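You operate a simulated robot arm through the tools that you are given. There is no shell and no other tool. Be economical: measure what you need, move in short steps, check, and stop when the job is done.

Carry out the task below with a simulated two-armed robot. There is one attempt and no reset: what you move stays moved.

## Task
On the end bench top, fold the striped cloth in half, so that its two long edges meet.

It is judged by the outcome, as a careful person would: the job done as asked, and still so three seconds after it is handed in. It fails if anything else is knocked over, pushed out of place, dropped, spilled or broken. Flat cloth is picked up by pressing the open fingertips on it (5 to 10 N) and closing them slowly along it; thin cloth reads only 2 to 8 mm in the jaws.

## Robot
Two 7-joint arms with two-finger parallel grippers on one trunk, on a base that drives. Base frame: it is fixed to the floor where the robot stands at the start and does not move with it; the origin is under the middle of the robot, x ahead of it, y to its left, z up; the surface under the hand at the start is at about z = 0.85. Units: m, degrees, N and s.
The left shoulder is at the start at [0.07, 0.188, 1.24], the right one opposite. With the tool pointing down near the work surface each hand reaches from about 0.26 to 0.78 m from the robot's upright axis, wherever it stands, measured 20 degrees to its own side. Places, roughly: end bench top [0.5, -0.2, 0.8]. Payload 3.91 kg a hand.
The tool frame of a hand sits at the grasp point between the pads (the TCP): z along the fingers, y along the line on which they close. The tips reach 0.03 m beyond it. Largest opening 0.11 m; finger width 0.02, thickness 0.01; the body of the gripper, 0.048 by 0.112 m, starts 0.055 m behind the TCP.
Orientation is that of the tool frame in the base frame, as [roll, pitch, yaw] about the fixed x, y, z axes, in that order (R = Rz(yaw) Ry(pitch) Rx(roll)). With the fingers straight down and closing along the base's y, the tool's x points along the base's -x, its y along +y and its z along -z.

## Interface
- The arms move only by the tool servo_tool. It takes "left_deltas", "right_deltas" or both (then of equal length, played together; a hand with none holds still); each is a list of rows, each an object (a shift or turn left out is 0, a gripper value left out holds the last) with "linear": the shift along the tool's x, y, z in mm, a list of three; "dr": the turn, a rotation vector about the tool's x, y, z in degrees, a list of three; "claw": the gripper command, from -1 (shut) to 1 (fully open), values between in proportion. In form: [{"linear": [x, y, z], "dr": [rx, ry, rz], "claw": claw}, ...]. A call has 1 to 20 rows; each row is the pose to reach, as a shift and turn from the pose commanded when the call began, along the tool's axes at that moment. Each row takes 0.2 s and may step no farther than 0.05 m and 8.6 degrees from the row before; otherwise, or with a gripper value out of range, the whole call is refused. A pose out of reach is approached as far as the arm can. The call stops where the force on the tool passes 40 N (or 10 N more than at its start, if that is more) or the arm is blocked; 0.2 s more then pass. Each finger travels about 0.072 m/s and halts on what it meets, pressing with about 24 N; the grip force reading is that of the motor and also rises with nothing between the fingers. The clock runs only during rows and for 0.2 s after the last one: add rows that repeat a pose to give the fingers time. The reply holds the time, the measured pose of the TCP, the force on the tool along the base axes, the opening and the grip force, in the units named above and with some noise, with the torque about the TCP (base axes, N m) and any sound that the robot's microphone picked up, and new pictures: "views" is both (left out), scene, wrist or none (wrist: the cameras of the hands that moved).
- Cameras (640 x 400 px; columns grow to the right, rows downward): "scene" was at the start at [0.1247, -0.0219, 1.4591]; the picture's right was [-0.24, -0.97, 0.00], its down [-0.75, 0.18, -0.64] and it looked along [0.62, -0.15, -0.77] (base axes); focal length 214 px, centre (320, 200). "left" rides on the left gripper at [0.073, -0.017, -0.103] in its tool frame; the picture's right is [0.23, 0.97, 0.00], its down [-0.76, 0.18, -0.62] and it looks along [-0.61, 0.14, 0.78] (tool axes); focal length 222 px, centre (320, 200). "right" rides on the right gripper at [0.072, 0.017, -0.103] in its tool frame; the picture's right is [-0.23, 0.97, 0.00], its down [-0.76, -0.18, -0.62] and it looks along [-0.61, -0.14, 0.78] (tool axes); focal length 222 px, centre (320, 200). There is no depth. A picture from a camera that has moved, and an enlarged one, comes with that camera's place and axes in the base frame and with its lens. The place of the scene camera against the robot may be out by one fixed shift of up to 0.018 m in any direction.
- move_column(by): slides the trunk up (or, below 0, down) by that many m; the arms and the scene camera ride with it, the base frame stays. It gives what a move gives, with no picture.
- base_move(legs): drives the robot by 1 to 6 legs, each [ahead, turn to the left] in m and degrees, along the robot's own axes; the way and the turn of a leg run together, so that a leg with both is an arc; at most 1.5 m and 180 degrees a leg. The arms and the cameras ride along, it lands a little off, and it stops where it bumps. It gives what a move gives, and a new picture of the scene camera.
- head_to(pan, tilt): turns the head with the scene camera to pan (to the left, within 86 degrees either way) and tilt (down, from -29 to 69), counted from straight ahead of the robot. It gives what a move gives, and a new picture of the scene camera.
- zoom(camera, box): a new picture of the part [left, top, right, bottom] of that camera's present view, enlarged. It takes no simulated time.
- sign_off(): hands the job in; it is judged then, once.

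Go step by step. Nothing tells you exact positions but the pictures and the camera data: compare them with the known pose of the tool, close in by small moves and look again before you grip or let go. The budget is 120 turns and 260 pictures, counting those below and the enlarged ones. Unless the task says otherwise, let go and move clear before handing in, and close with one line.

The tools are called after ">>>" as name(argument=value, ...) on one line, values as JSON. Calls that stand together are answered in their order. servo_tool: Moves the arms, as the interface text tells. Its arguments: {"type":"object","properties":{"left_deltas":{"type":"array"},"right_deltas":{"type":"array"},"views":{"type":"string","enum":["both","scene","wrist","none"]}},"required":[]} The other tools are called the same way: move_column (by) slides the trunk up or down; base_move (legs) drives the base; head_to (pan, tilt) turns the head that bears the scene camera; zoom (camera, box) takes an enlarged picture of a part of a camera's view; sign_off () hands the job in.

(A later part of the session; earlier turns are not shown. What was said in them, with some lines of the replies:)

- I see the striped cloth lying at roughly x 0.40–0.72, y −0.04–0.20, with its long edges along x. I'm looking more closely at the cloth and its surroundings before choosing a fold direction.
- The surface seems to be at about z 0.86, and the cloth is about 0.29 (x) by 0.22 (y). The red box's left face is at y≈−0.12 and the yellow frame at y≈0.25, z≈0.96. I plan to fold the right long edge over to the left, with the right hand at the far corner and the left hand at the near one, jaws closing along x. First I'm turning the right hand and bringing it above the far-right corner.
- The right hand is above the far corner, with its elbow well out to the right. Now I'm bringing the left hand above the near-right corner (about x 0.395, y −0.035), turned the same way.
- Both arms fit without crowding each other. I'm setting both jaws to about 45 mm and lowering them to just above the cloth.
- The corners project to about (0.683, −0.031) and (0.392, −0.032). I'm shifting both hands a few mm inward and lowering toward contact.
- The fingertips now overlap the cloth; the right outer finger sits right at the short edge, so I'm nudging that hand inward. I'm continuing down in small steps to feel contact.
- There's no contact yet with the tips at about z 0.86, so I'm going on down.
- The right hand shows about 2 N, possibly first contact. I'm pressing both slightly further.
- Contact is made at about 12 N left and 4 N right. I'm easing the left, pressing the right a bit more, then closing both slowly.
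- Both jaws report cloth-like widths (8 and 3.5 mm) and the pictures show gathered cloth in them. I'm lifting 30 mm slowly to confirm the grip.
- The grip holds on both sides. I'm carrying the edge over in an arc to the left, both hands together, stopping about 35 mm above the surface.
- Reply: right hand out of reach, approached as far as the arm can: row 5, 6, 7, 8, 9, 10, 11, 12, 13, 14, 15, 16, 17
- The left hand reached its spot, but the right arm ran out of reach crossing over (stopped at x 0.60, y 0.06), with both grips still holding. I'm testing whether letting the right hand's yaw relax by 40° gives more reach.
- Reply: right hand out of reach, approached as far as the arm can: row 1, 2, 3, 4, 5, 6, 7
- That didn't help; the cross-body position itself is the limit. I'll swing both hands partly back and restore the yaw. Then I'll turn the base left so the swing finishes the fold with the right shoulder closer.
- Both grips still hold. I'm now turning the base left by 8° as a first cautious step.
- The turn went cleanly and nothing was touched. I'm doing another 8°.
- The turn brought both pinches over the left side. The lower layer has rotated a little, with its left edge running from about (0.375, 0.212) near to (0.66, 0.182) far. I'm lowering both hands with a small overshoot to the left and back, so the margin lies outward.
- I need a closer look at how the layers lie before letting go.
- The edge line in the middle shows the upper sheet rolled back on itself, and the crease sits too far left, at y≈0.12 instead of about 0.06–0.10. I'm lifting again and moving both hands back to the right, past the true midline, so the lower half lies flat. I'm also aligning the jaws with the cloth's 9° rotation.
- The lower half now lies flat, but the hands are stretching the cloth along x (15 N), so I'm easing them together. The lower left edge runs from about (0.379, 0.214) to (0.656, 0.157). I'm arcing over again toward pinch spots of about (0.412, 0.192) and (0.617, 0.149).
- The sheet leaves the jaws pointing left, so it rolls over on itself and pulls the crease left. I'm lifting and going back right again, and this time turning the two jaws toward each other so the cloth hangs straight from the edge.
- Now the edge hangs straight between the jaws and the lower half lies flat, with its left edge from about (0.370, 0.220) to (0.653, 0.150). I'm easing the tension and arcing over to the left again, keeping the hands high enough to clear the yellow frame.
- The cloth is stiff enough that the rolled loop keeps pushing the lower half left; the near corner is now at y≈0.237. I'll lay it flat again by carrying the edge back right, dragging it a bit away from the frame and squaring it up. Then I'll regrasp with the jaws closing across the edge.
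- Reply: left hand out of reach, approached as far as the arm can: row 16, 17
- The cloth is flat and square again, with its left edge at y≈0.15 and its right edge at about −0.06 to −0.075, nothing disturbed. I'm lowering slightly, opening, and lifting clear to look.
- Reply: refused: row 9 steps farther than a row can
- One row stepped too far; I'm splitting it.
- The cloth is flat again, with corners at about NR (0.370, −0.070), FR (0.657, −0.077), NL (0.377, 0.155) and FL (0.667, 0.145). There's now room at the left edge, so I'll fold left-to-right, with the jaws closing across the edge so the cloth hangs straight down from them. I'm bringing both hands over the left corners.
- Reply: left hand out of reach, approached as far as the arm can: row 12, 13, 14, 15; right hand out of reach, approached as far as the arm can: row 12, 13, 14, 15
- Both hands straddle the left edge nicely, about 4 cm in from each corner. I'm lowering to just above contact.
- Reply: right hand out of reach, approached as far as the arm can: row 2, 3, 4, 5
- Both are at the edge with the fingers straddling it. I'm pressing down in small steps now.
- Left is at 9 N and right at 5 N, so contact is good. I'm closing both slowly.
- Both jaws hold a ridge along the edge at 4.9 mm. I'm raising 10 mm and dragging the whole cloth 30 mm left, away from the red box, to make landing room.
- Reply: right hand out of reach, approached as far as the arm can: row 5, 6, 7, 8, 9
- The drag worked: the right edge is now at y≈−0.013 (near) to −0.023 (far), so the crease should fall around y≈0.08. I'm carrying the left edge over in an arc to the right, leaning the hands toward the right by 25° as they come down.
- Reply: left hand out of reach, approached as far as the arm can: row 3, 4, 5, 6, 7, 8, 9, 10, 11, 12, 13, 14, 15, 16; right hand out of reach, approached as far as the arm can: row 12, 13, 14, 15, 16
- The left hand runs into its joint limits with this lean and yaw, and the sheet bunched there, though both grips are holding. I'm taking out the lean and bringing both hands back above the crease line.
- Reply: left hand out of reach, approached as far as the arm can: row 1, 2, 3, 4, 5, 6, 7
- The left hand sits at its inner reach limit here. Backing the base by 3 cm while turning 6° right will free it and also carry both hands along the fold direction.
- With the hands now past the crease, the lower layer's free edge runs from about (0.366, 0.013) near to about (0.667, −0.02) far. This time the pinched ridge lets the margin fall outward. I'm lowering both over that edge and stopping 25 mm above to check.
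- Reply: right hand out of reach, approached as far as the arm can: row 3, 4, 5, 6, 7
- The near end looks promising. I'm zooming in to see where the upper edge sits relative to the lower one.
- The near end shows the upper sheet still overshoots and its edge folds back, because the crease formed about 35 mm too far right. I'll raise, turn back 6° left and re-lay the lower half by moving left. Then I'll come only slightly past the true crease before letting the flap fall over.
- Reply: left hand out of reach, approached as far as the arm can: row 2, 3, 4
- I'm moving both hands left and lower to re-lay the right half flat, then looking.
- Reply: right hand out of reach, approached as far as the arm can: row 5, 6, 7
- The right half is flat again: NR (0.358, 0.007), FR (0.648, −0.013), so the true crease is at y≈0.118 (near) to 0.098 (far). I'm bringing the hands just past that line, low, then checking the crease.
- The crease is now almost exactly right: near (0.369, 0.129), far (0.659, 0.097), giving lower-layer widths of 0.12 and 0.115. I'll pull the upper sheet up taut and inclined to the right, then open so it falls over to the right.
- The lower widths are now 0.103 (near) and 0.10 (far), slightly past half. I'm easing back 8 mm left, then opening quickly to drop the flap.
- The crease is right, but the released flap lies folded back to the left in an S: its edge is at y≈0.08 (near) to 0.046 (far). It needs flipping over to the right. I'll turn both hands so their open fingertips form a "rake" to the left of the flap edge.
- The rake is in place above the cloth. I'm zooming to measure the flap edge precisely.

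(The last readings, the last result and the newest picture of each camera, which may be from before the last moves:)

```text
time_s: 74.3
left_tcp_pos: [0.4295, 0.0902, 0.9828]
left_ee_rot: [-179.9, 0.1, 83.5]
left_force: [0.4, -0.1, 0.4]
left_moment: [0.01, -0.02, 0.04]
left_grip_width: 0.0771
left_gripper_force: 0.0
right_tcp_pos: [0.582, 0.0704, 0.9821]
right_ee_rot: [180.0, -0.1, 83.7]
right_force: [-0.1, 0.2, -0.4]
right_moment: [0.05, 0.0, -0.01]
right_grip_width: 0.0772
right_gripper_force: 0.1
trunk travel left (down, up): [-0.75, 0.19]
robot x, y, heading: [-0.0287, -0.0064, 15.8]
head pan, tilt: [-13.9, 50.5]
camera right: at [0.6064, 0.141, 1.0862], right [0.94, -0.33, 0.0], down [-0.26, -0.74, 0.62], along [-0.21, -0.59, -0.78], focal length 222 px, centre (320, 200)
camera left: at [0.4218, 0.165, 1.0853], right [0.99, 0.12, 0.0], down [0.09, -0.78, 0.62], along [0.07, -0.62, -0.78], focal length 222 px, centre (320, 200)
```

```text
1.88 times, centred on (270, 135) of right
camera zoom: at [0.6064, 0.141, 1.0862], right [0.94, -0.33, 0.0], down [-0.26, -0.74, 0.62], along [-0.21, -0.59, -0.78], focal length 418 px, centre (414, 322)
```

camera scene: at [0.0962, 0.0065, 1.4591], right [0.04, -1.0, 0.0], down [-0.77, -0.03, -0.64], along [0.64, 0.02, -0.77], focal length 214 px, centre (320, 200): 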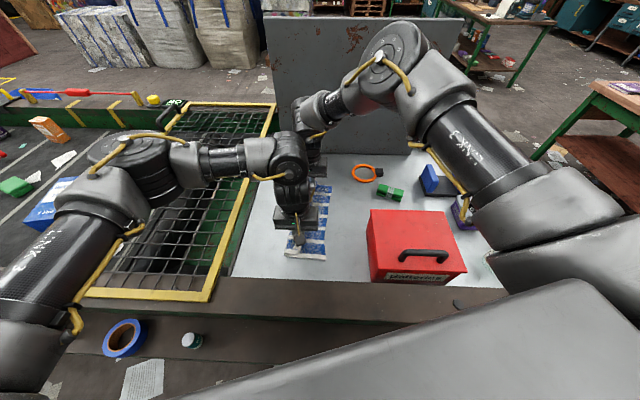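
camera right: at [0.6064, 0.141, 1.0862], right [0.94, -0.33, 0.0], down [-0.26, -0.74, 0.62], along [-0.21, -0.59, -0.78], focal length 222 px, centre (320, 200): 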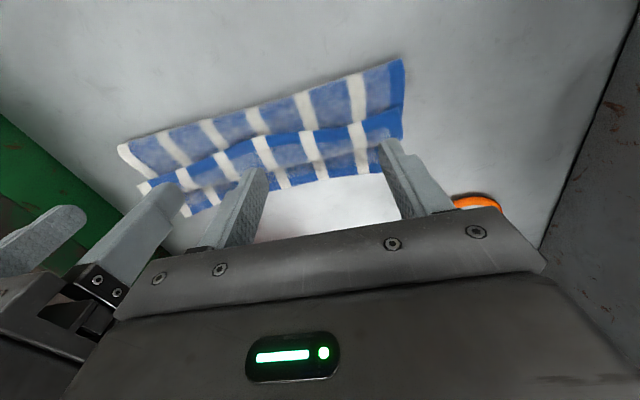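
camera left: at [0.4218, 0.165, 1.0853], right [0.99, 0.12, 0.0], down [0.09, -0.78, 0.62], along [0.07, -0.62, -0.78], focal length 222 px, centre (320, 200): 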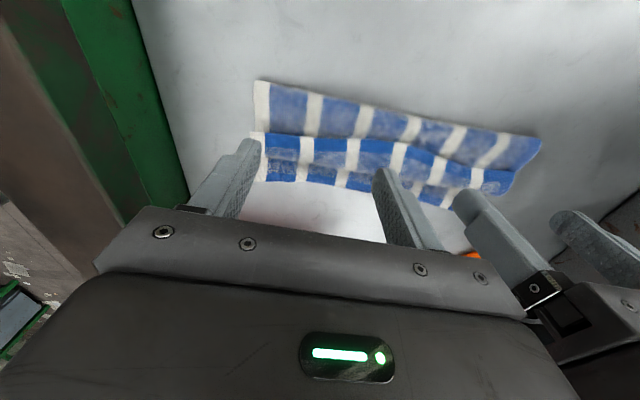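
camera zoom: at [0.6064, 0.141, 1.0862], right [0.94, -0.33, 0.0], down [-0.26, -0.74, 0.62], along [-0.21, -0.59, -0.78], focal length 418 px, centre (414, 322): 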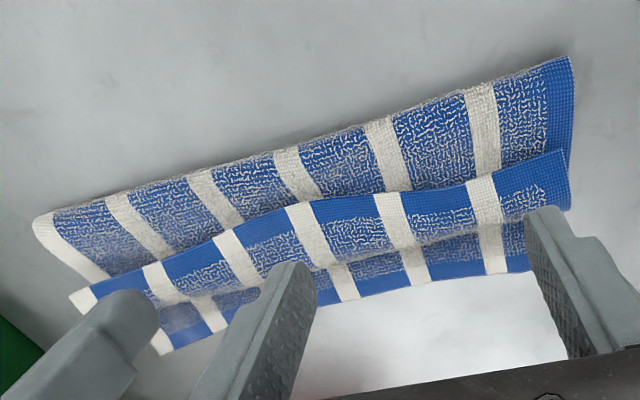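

Both layers are well proportioned now: once flipped over, the flap should land within about 1 cm of the lower edge. I'm lowering the fingertips onto the top sheet just left of the flap edge.

>>> servo_tool(left_deltas=[{"linear": [5, 0, 40]}, {"linear": [5, 0, 70]}, {"linear": [5, 0, 82]}, {"linear": [5, 0, 88]}, {"linear": [5, 0, 91]}, {"linear": [5, 0, 91]}], right_deltas=[{"linear": [10, 0, 40]}, {"linear": [10, 0, 70]}, {"linear": [10, 0, 82]}, {"linear": [10, 0, 88]}, {"linear": [10, 0, 91]}, {"linear": [10, 0, 91]}], views="wrist")

```text
time_s: 75.7
left_tcp_pos: [0.4308, 0.0953, 0.8908]
left_ee_rot: [-179.8, 0.1, 83.7]
left_force: [-0.1, -0.3, 0.6]
left_moment: [-0.02, -0.01, 0.03]
left_grip_width: 0.0772
left_gripper_force: 0.1
right_tcp_pos: [0.5844, 0.0802, 0.8915]
right_ee_rot: [-180.0, 0.1, 83.7]
right_force: [0.0, -0.4, -0.4]
right_moment: [0.0, -0.01, -0.03]
right_grip_width: 0.0769
right_gripper_force: 0.0
trunk travel left (down, up): [-0.75, 0.19]
robot x, y, heading: [-0.026, -0.007, 16.0]
head pan, tilt: [-13.9, 50.5]
camera right: at [0.6075, 0.1508, 0.9956], right [0.94, -0.33, 0.0], down [-0.26, -0.74, 0.62], along [-0.21, -0.59, -0.78], focal length 222 px, centre (320, 200)
camera left: at [0.4217, 0.1697, 0.9937], right [0.99, 0.12, 0.0], down [0.1, -0.78, 0.62], along [0.07, -0.62, -0.78], focal length 222 px, centre (320, 200)
```

right: 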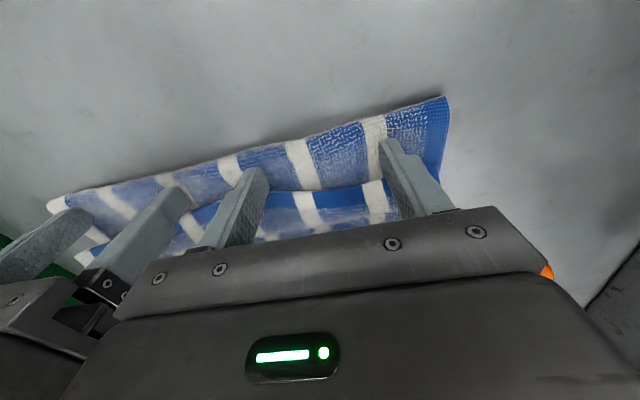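
left: 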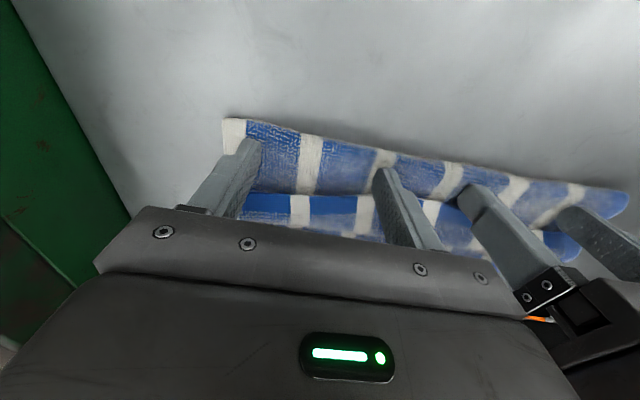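

There's no contact yet, so the tips are just above the top sheet. I'm lowering 3 mm and sweeping right, rising gently once under the flap.

>>> servo_tool(left_deltas=[{"linear": [0, 0, 2]}, {"linear": [0, 0, 3]}, {"linear": [-6, 0, 3]}, {"linear": [-12, 0, 3]}, {"linear": [-18, 0, 3]}, {"linear": [-24, 0, 3]}, {"linear": [-30, 0, 2]}, {"linear": [-36, 0, 0]}, {"linear": [-42, 0, -3]}, {"linear": [-48, 0, -6]}, {"linear": [-48, 0, -6]}], right_deltas=[{"linear": [0, 0, 2]}, {"linear": [0, 0, 3]}, {"linear": [-6, 0, 3]}, {"linear": [-12, 0, 3]}, {"linear": [-18, 0, 3]}, {"linear": [-24, 0, 3]}, {"linear": [-30, 0, 2]}, {"linear": [-36, 0, 0]}, {"linear": [-42, 0, -3]}, {"linear": [-48, 0, -6]}, {"linear": [-48, 0, -6]}], views="wrist")

>>> zoom(camera="scene", box=[230, 150, 390, 290])

```text
time_s: 78.1
left_tcp_pos: [0.4242, 0.047, 0.8973]
left_ee_rot: [-179.8, 0.3, 83.7]
left_force: [0.2, 0.0, 0.5]
left_moment: [0.03, -0.01, -0.01]
left_grip_width: 0.077
left_gripper_force: 0.0
right_tcp_pos: [0.5769, 0.0339, 0.8978]
right_ee_rot: [-179.9, 0.0, 83.8]
right_force: [-0.7, -0.4, 0.4]
right_moment: [-0.01, 0.03, 0.03]
right_grip_width: 0.0769
right_gripper_force: 0.1
trunk travel left (down, up): [-0.75, 0.19]
robot x, y, heading: [-0.0265, -0.0077, 15.9]
head pan, tilt: [-13.9, 50.5]
camera right: at [0.6016, 0.1037, 1.0012], right [0.94, -0.33, 0.0], down [-0.26, -0.74, 0.62], along [-0.21, -0.59, -0.78], focal length 222 px, centre (320, 200)
camera left: at [0.4172, 0.1223, 1.0006], right [0.99, 0.12, 0.0], down [0.1, -0.78, 0.62], along [0.07, -0.62, -0.78], focal length 222 px, centre (320, 200)
```

right: 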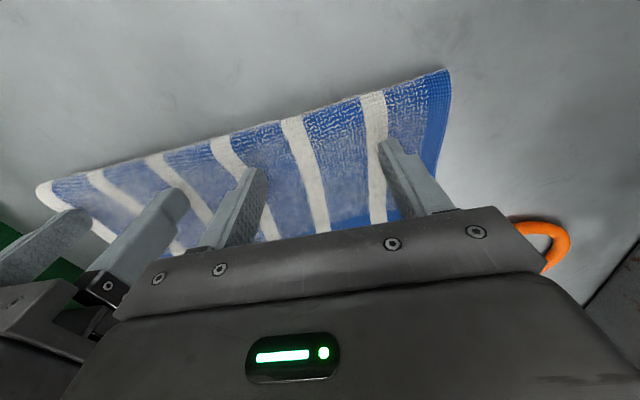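
left: 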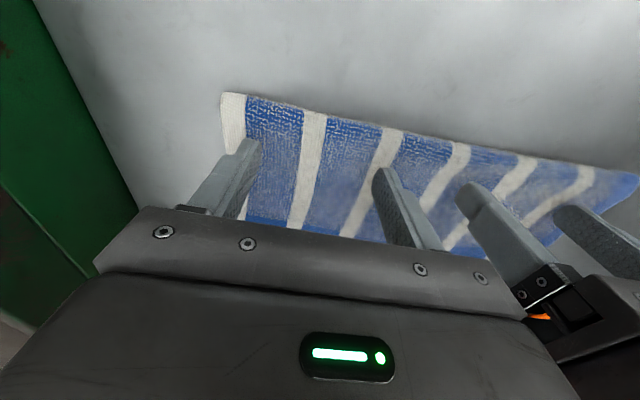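

```text
2.86 times, centred on (310, 220) of scene
camera zoom: at [0.0966, 0.0065, 1.4591], right [0.04, -1.0, 0.0], down [-0.77, -0.03, -0.64], along [0.64, 0.02, -0.77], focal length 613 px, centre (349, 143)
```

zoom: 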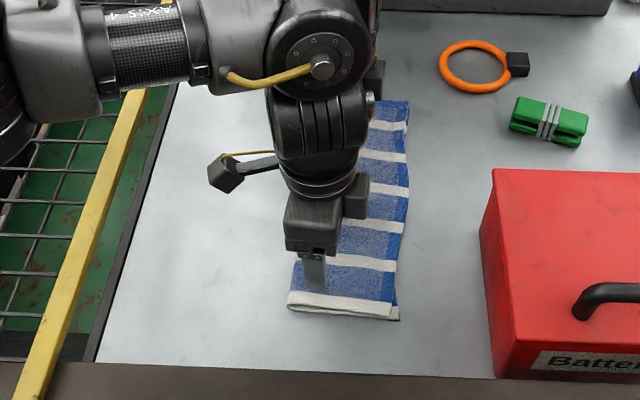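

The flap flipped over to the right and the top now looks smooth. I'm lifting both hands clear to inspect.

>>> servo_tool(left_deltas=[{"linear": [0, 0, -30]}, {"linear": [10, 0, -70]}, {"linear": [40, 0, -100]}, {"linear": [80, -10, -115]}, {"linear": [120, -20, -120]}], right_deltas=[{"linear": [0, 0, -30]}, {"linear": [0, 0, -70]}, {"linear": [-30, 0, -100]}, {"linear": [-70, 0, -115]}, {"linear": [-110, 0, -120]}], views="both")

>>> zoom(camera="scene", box=[230, 150, 390, 290])

```text
time_s: 79.3
left_tcp_pos: [0.4176, 0.1706, 1.0193]
left_ee_rot: [-179.8, 0.3, 83.5]
left_force: [-0.3, 0.2, -0.3]
left_moment: [-0.02, -0.02, 0.0]
left_grip_width: 0.0774
left_gripper_force: 0.1
right_tcp_pos: [0.5664, -0.0772, 1.019]
right_ee_rot: [-179.9, 0.0, 83.7]
right_force: [0.6, 0.3, -0.9]
right_moment: [-0.03, -0.02, -0.02]
right_grip_width: 0.077
right_gripper_force: 0.0
trunk travel left (down, up): [-0.75, 0.19]
robot x, y, heading: [-0.0276, -0.0079, 15.8]
head pan, tilt: [-13.9, 50.5]
camera scene: at [0.0957, 0.0068, 1.4592], right [0.04, -1.0, 0.0], down [-0.77, -0.03, -0.64], along [0.64, 0.02, -0.77], focal length 214 px, centre (320, 200)
camera right: at [0.5903, -0.0064, 1.1226], right [0.94, -0.33, 0.0], down [-0.26, -0.74, 0.62], along [-0.21, -0.59, -0.78], focal length 222 px, centre (320, 200)
camera left: at [0.4097, 0.2453, 1.1224], right [0.99, 0.12, 0.0], down [0.09, -0.77, 0.63], along [0.07, -0.62, -0.78], focal length 222 px, centre (320, 200)
```

scene: 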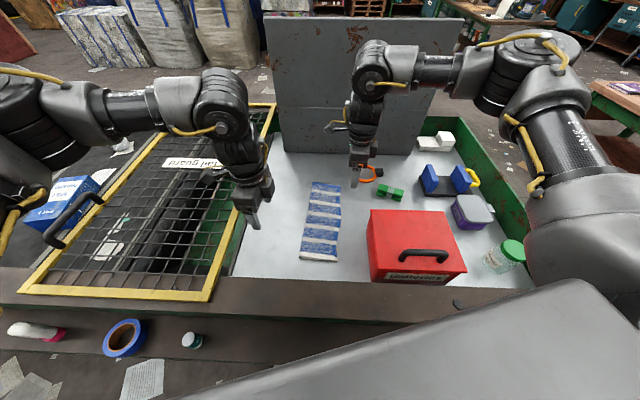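
right: 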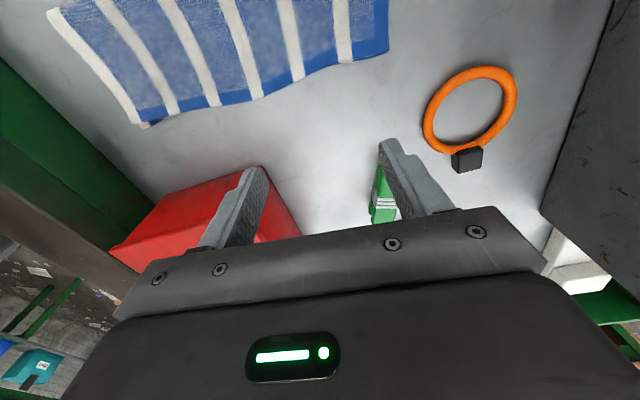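
left: 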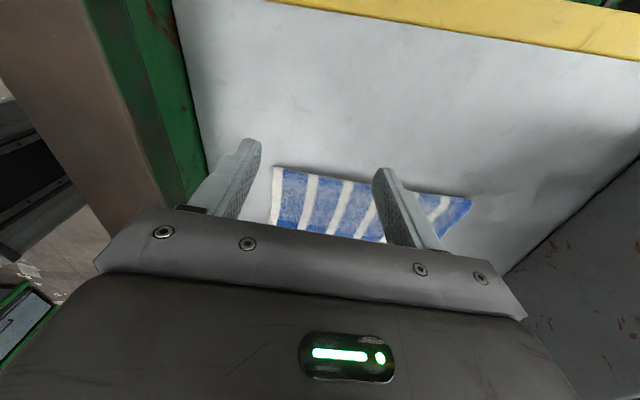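

```text
2.86 times, centred on (310, 220) of scene
camera zoom: at [0.0957, 0.0068, 1.4592], right [0.04, -1.0, 0.0], down [-0.77, -0.03, -0.64], along [0.64, 0.02, -0.77], focal length 613 px, centre (349, 143)
```

zoom: 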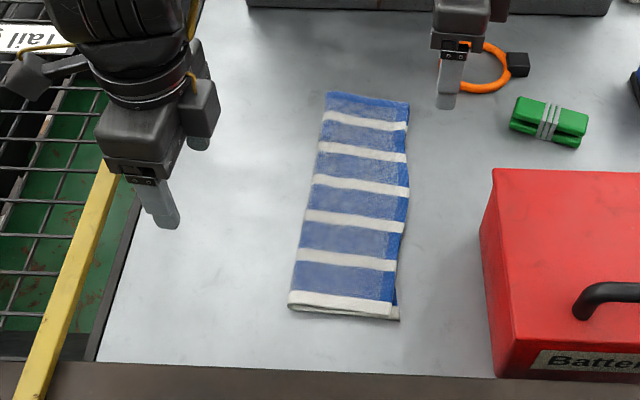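

That is a clean half fold. I'm checking the two long edges up close at both corners.

>>> zoom(camera="right", box=[30, 0, 410, 140])

>>> zoom(camera="scene", box=[290, 175, 350, 270])

```text
1.68 times, centred on (220, 70) of right
camera zoom: at [0.5903, -0.0064, 1.1226], right [0.94, -0.33, 0.0], down [-0.26, -0.74, 0.62], along [-0.21, -0.59, -0.78], focal length 374 px, centre (488, 419)
```

zoom: 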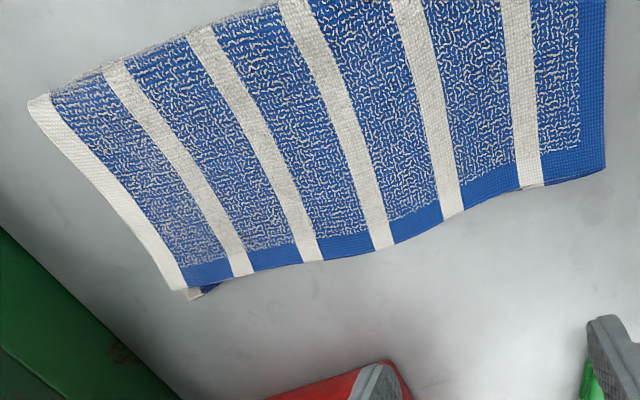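

```text
4.21 times, centred on (320, 222) of scene
camera zoom: at [0.0957, 0.0068, 1.4592], right [0.04, -1.0, 0.0], down [-0.77, -0.03, -0.64], along [0.64, 0.02, -0.77], focal length 903 px, centre (320, 105)
```

zoom: 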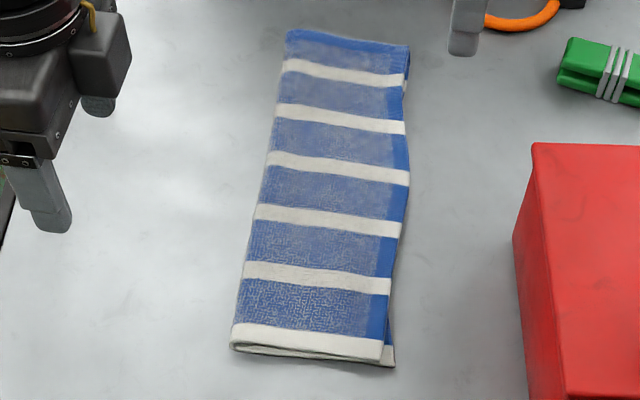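

The cloth is folded in half with its long edges meeting to within about 1 cm, and it lies flat. Both hands are open and clear, and nothing else on the bench has moved, so I'm handing in.

>>> sign_off()

```text
The job is handed in.
```

The striped cloth on the end bench is folded in half, its long edges meeting to within about 1 cm by camera estimate; nothing else was disturbed, and I've handed the job in.
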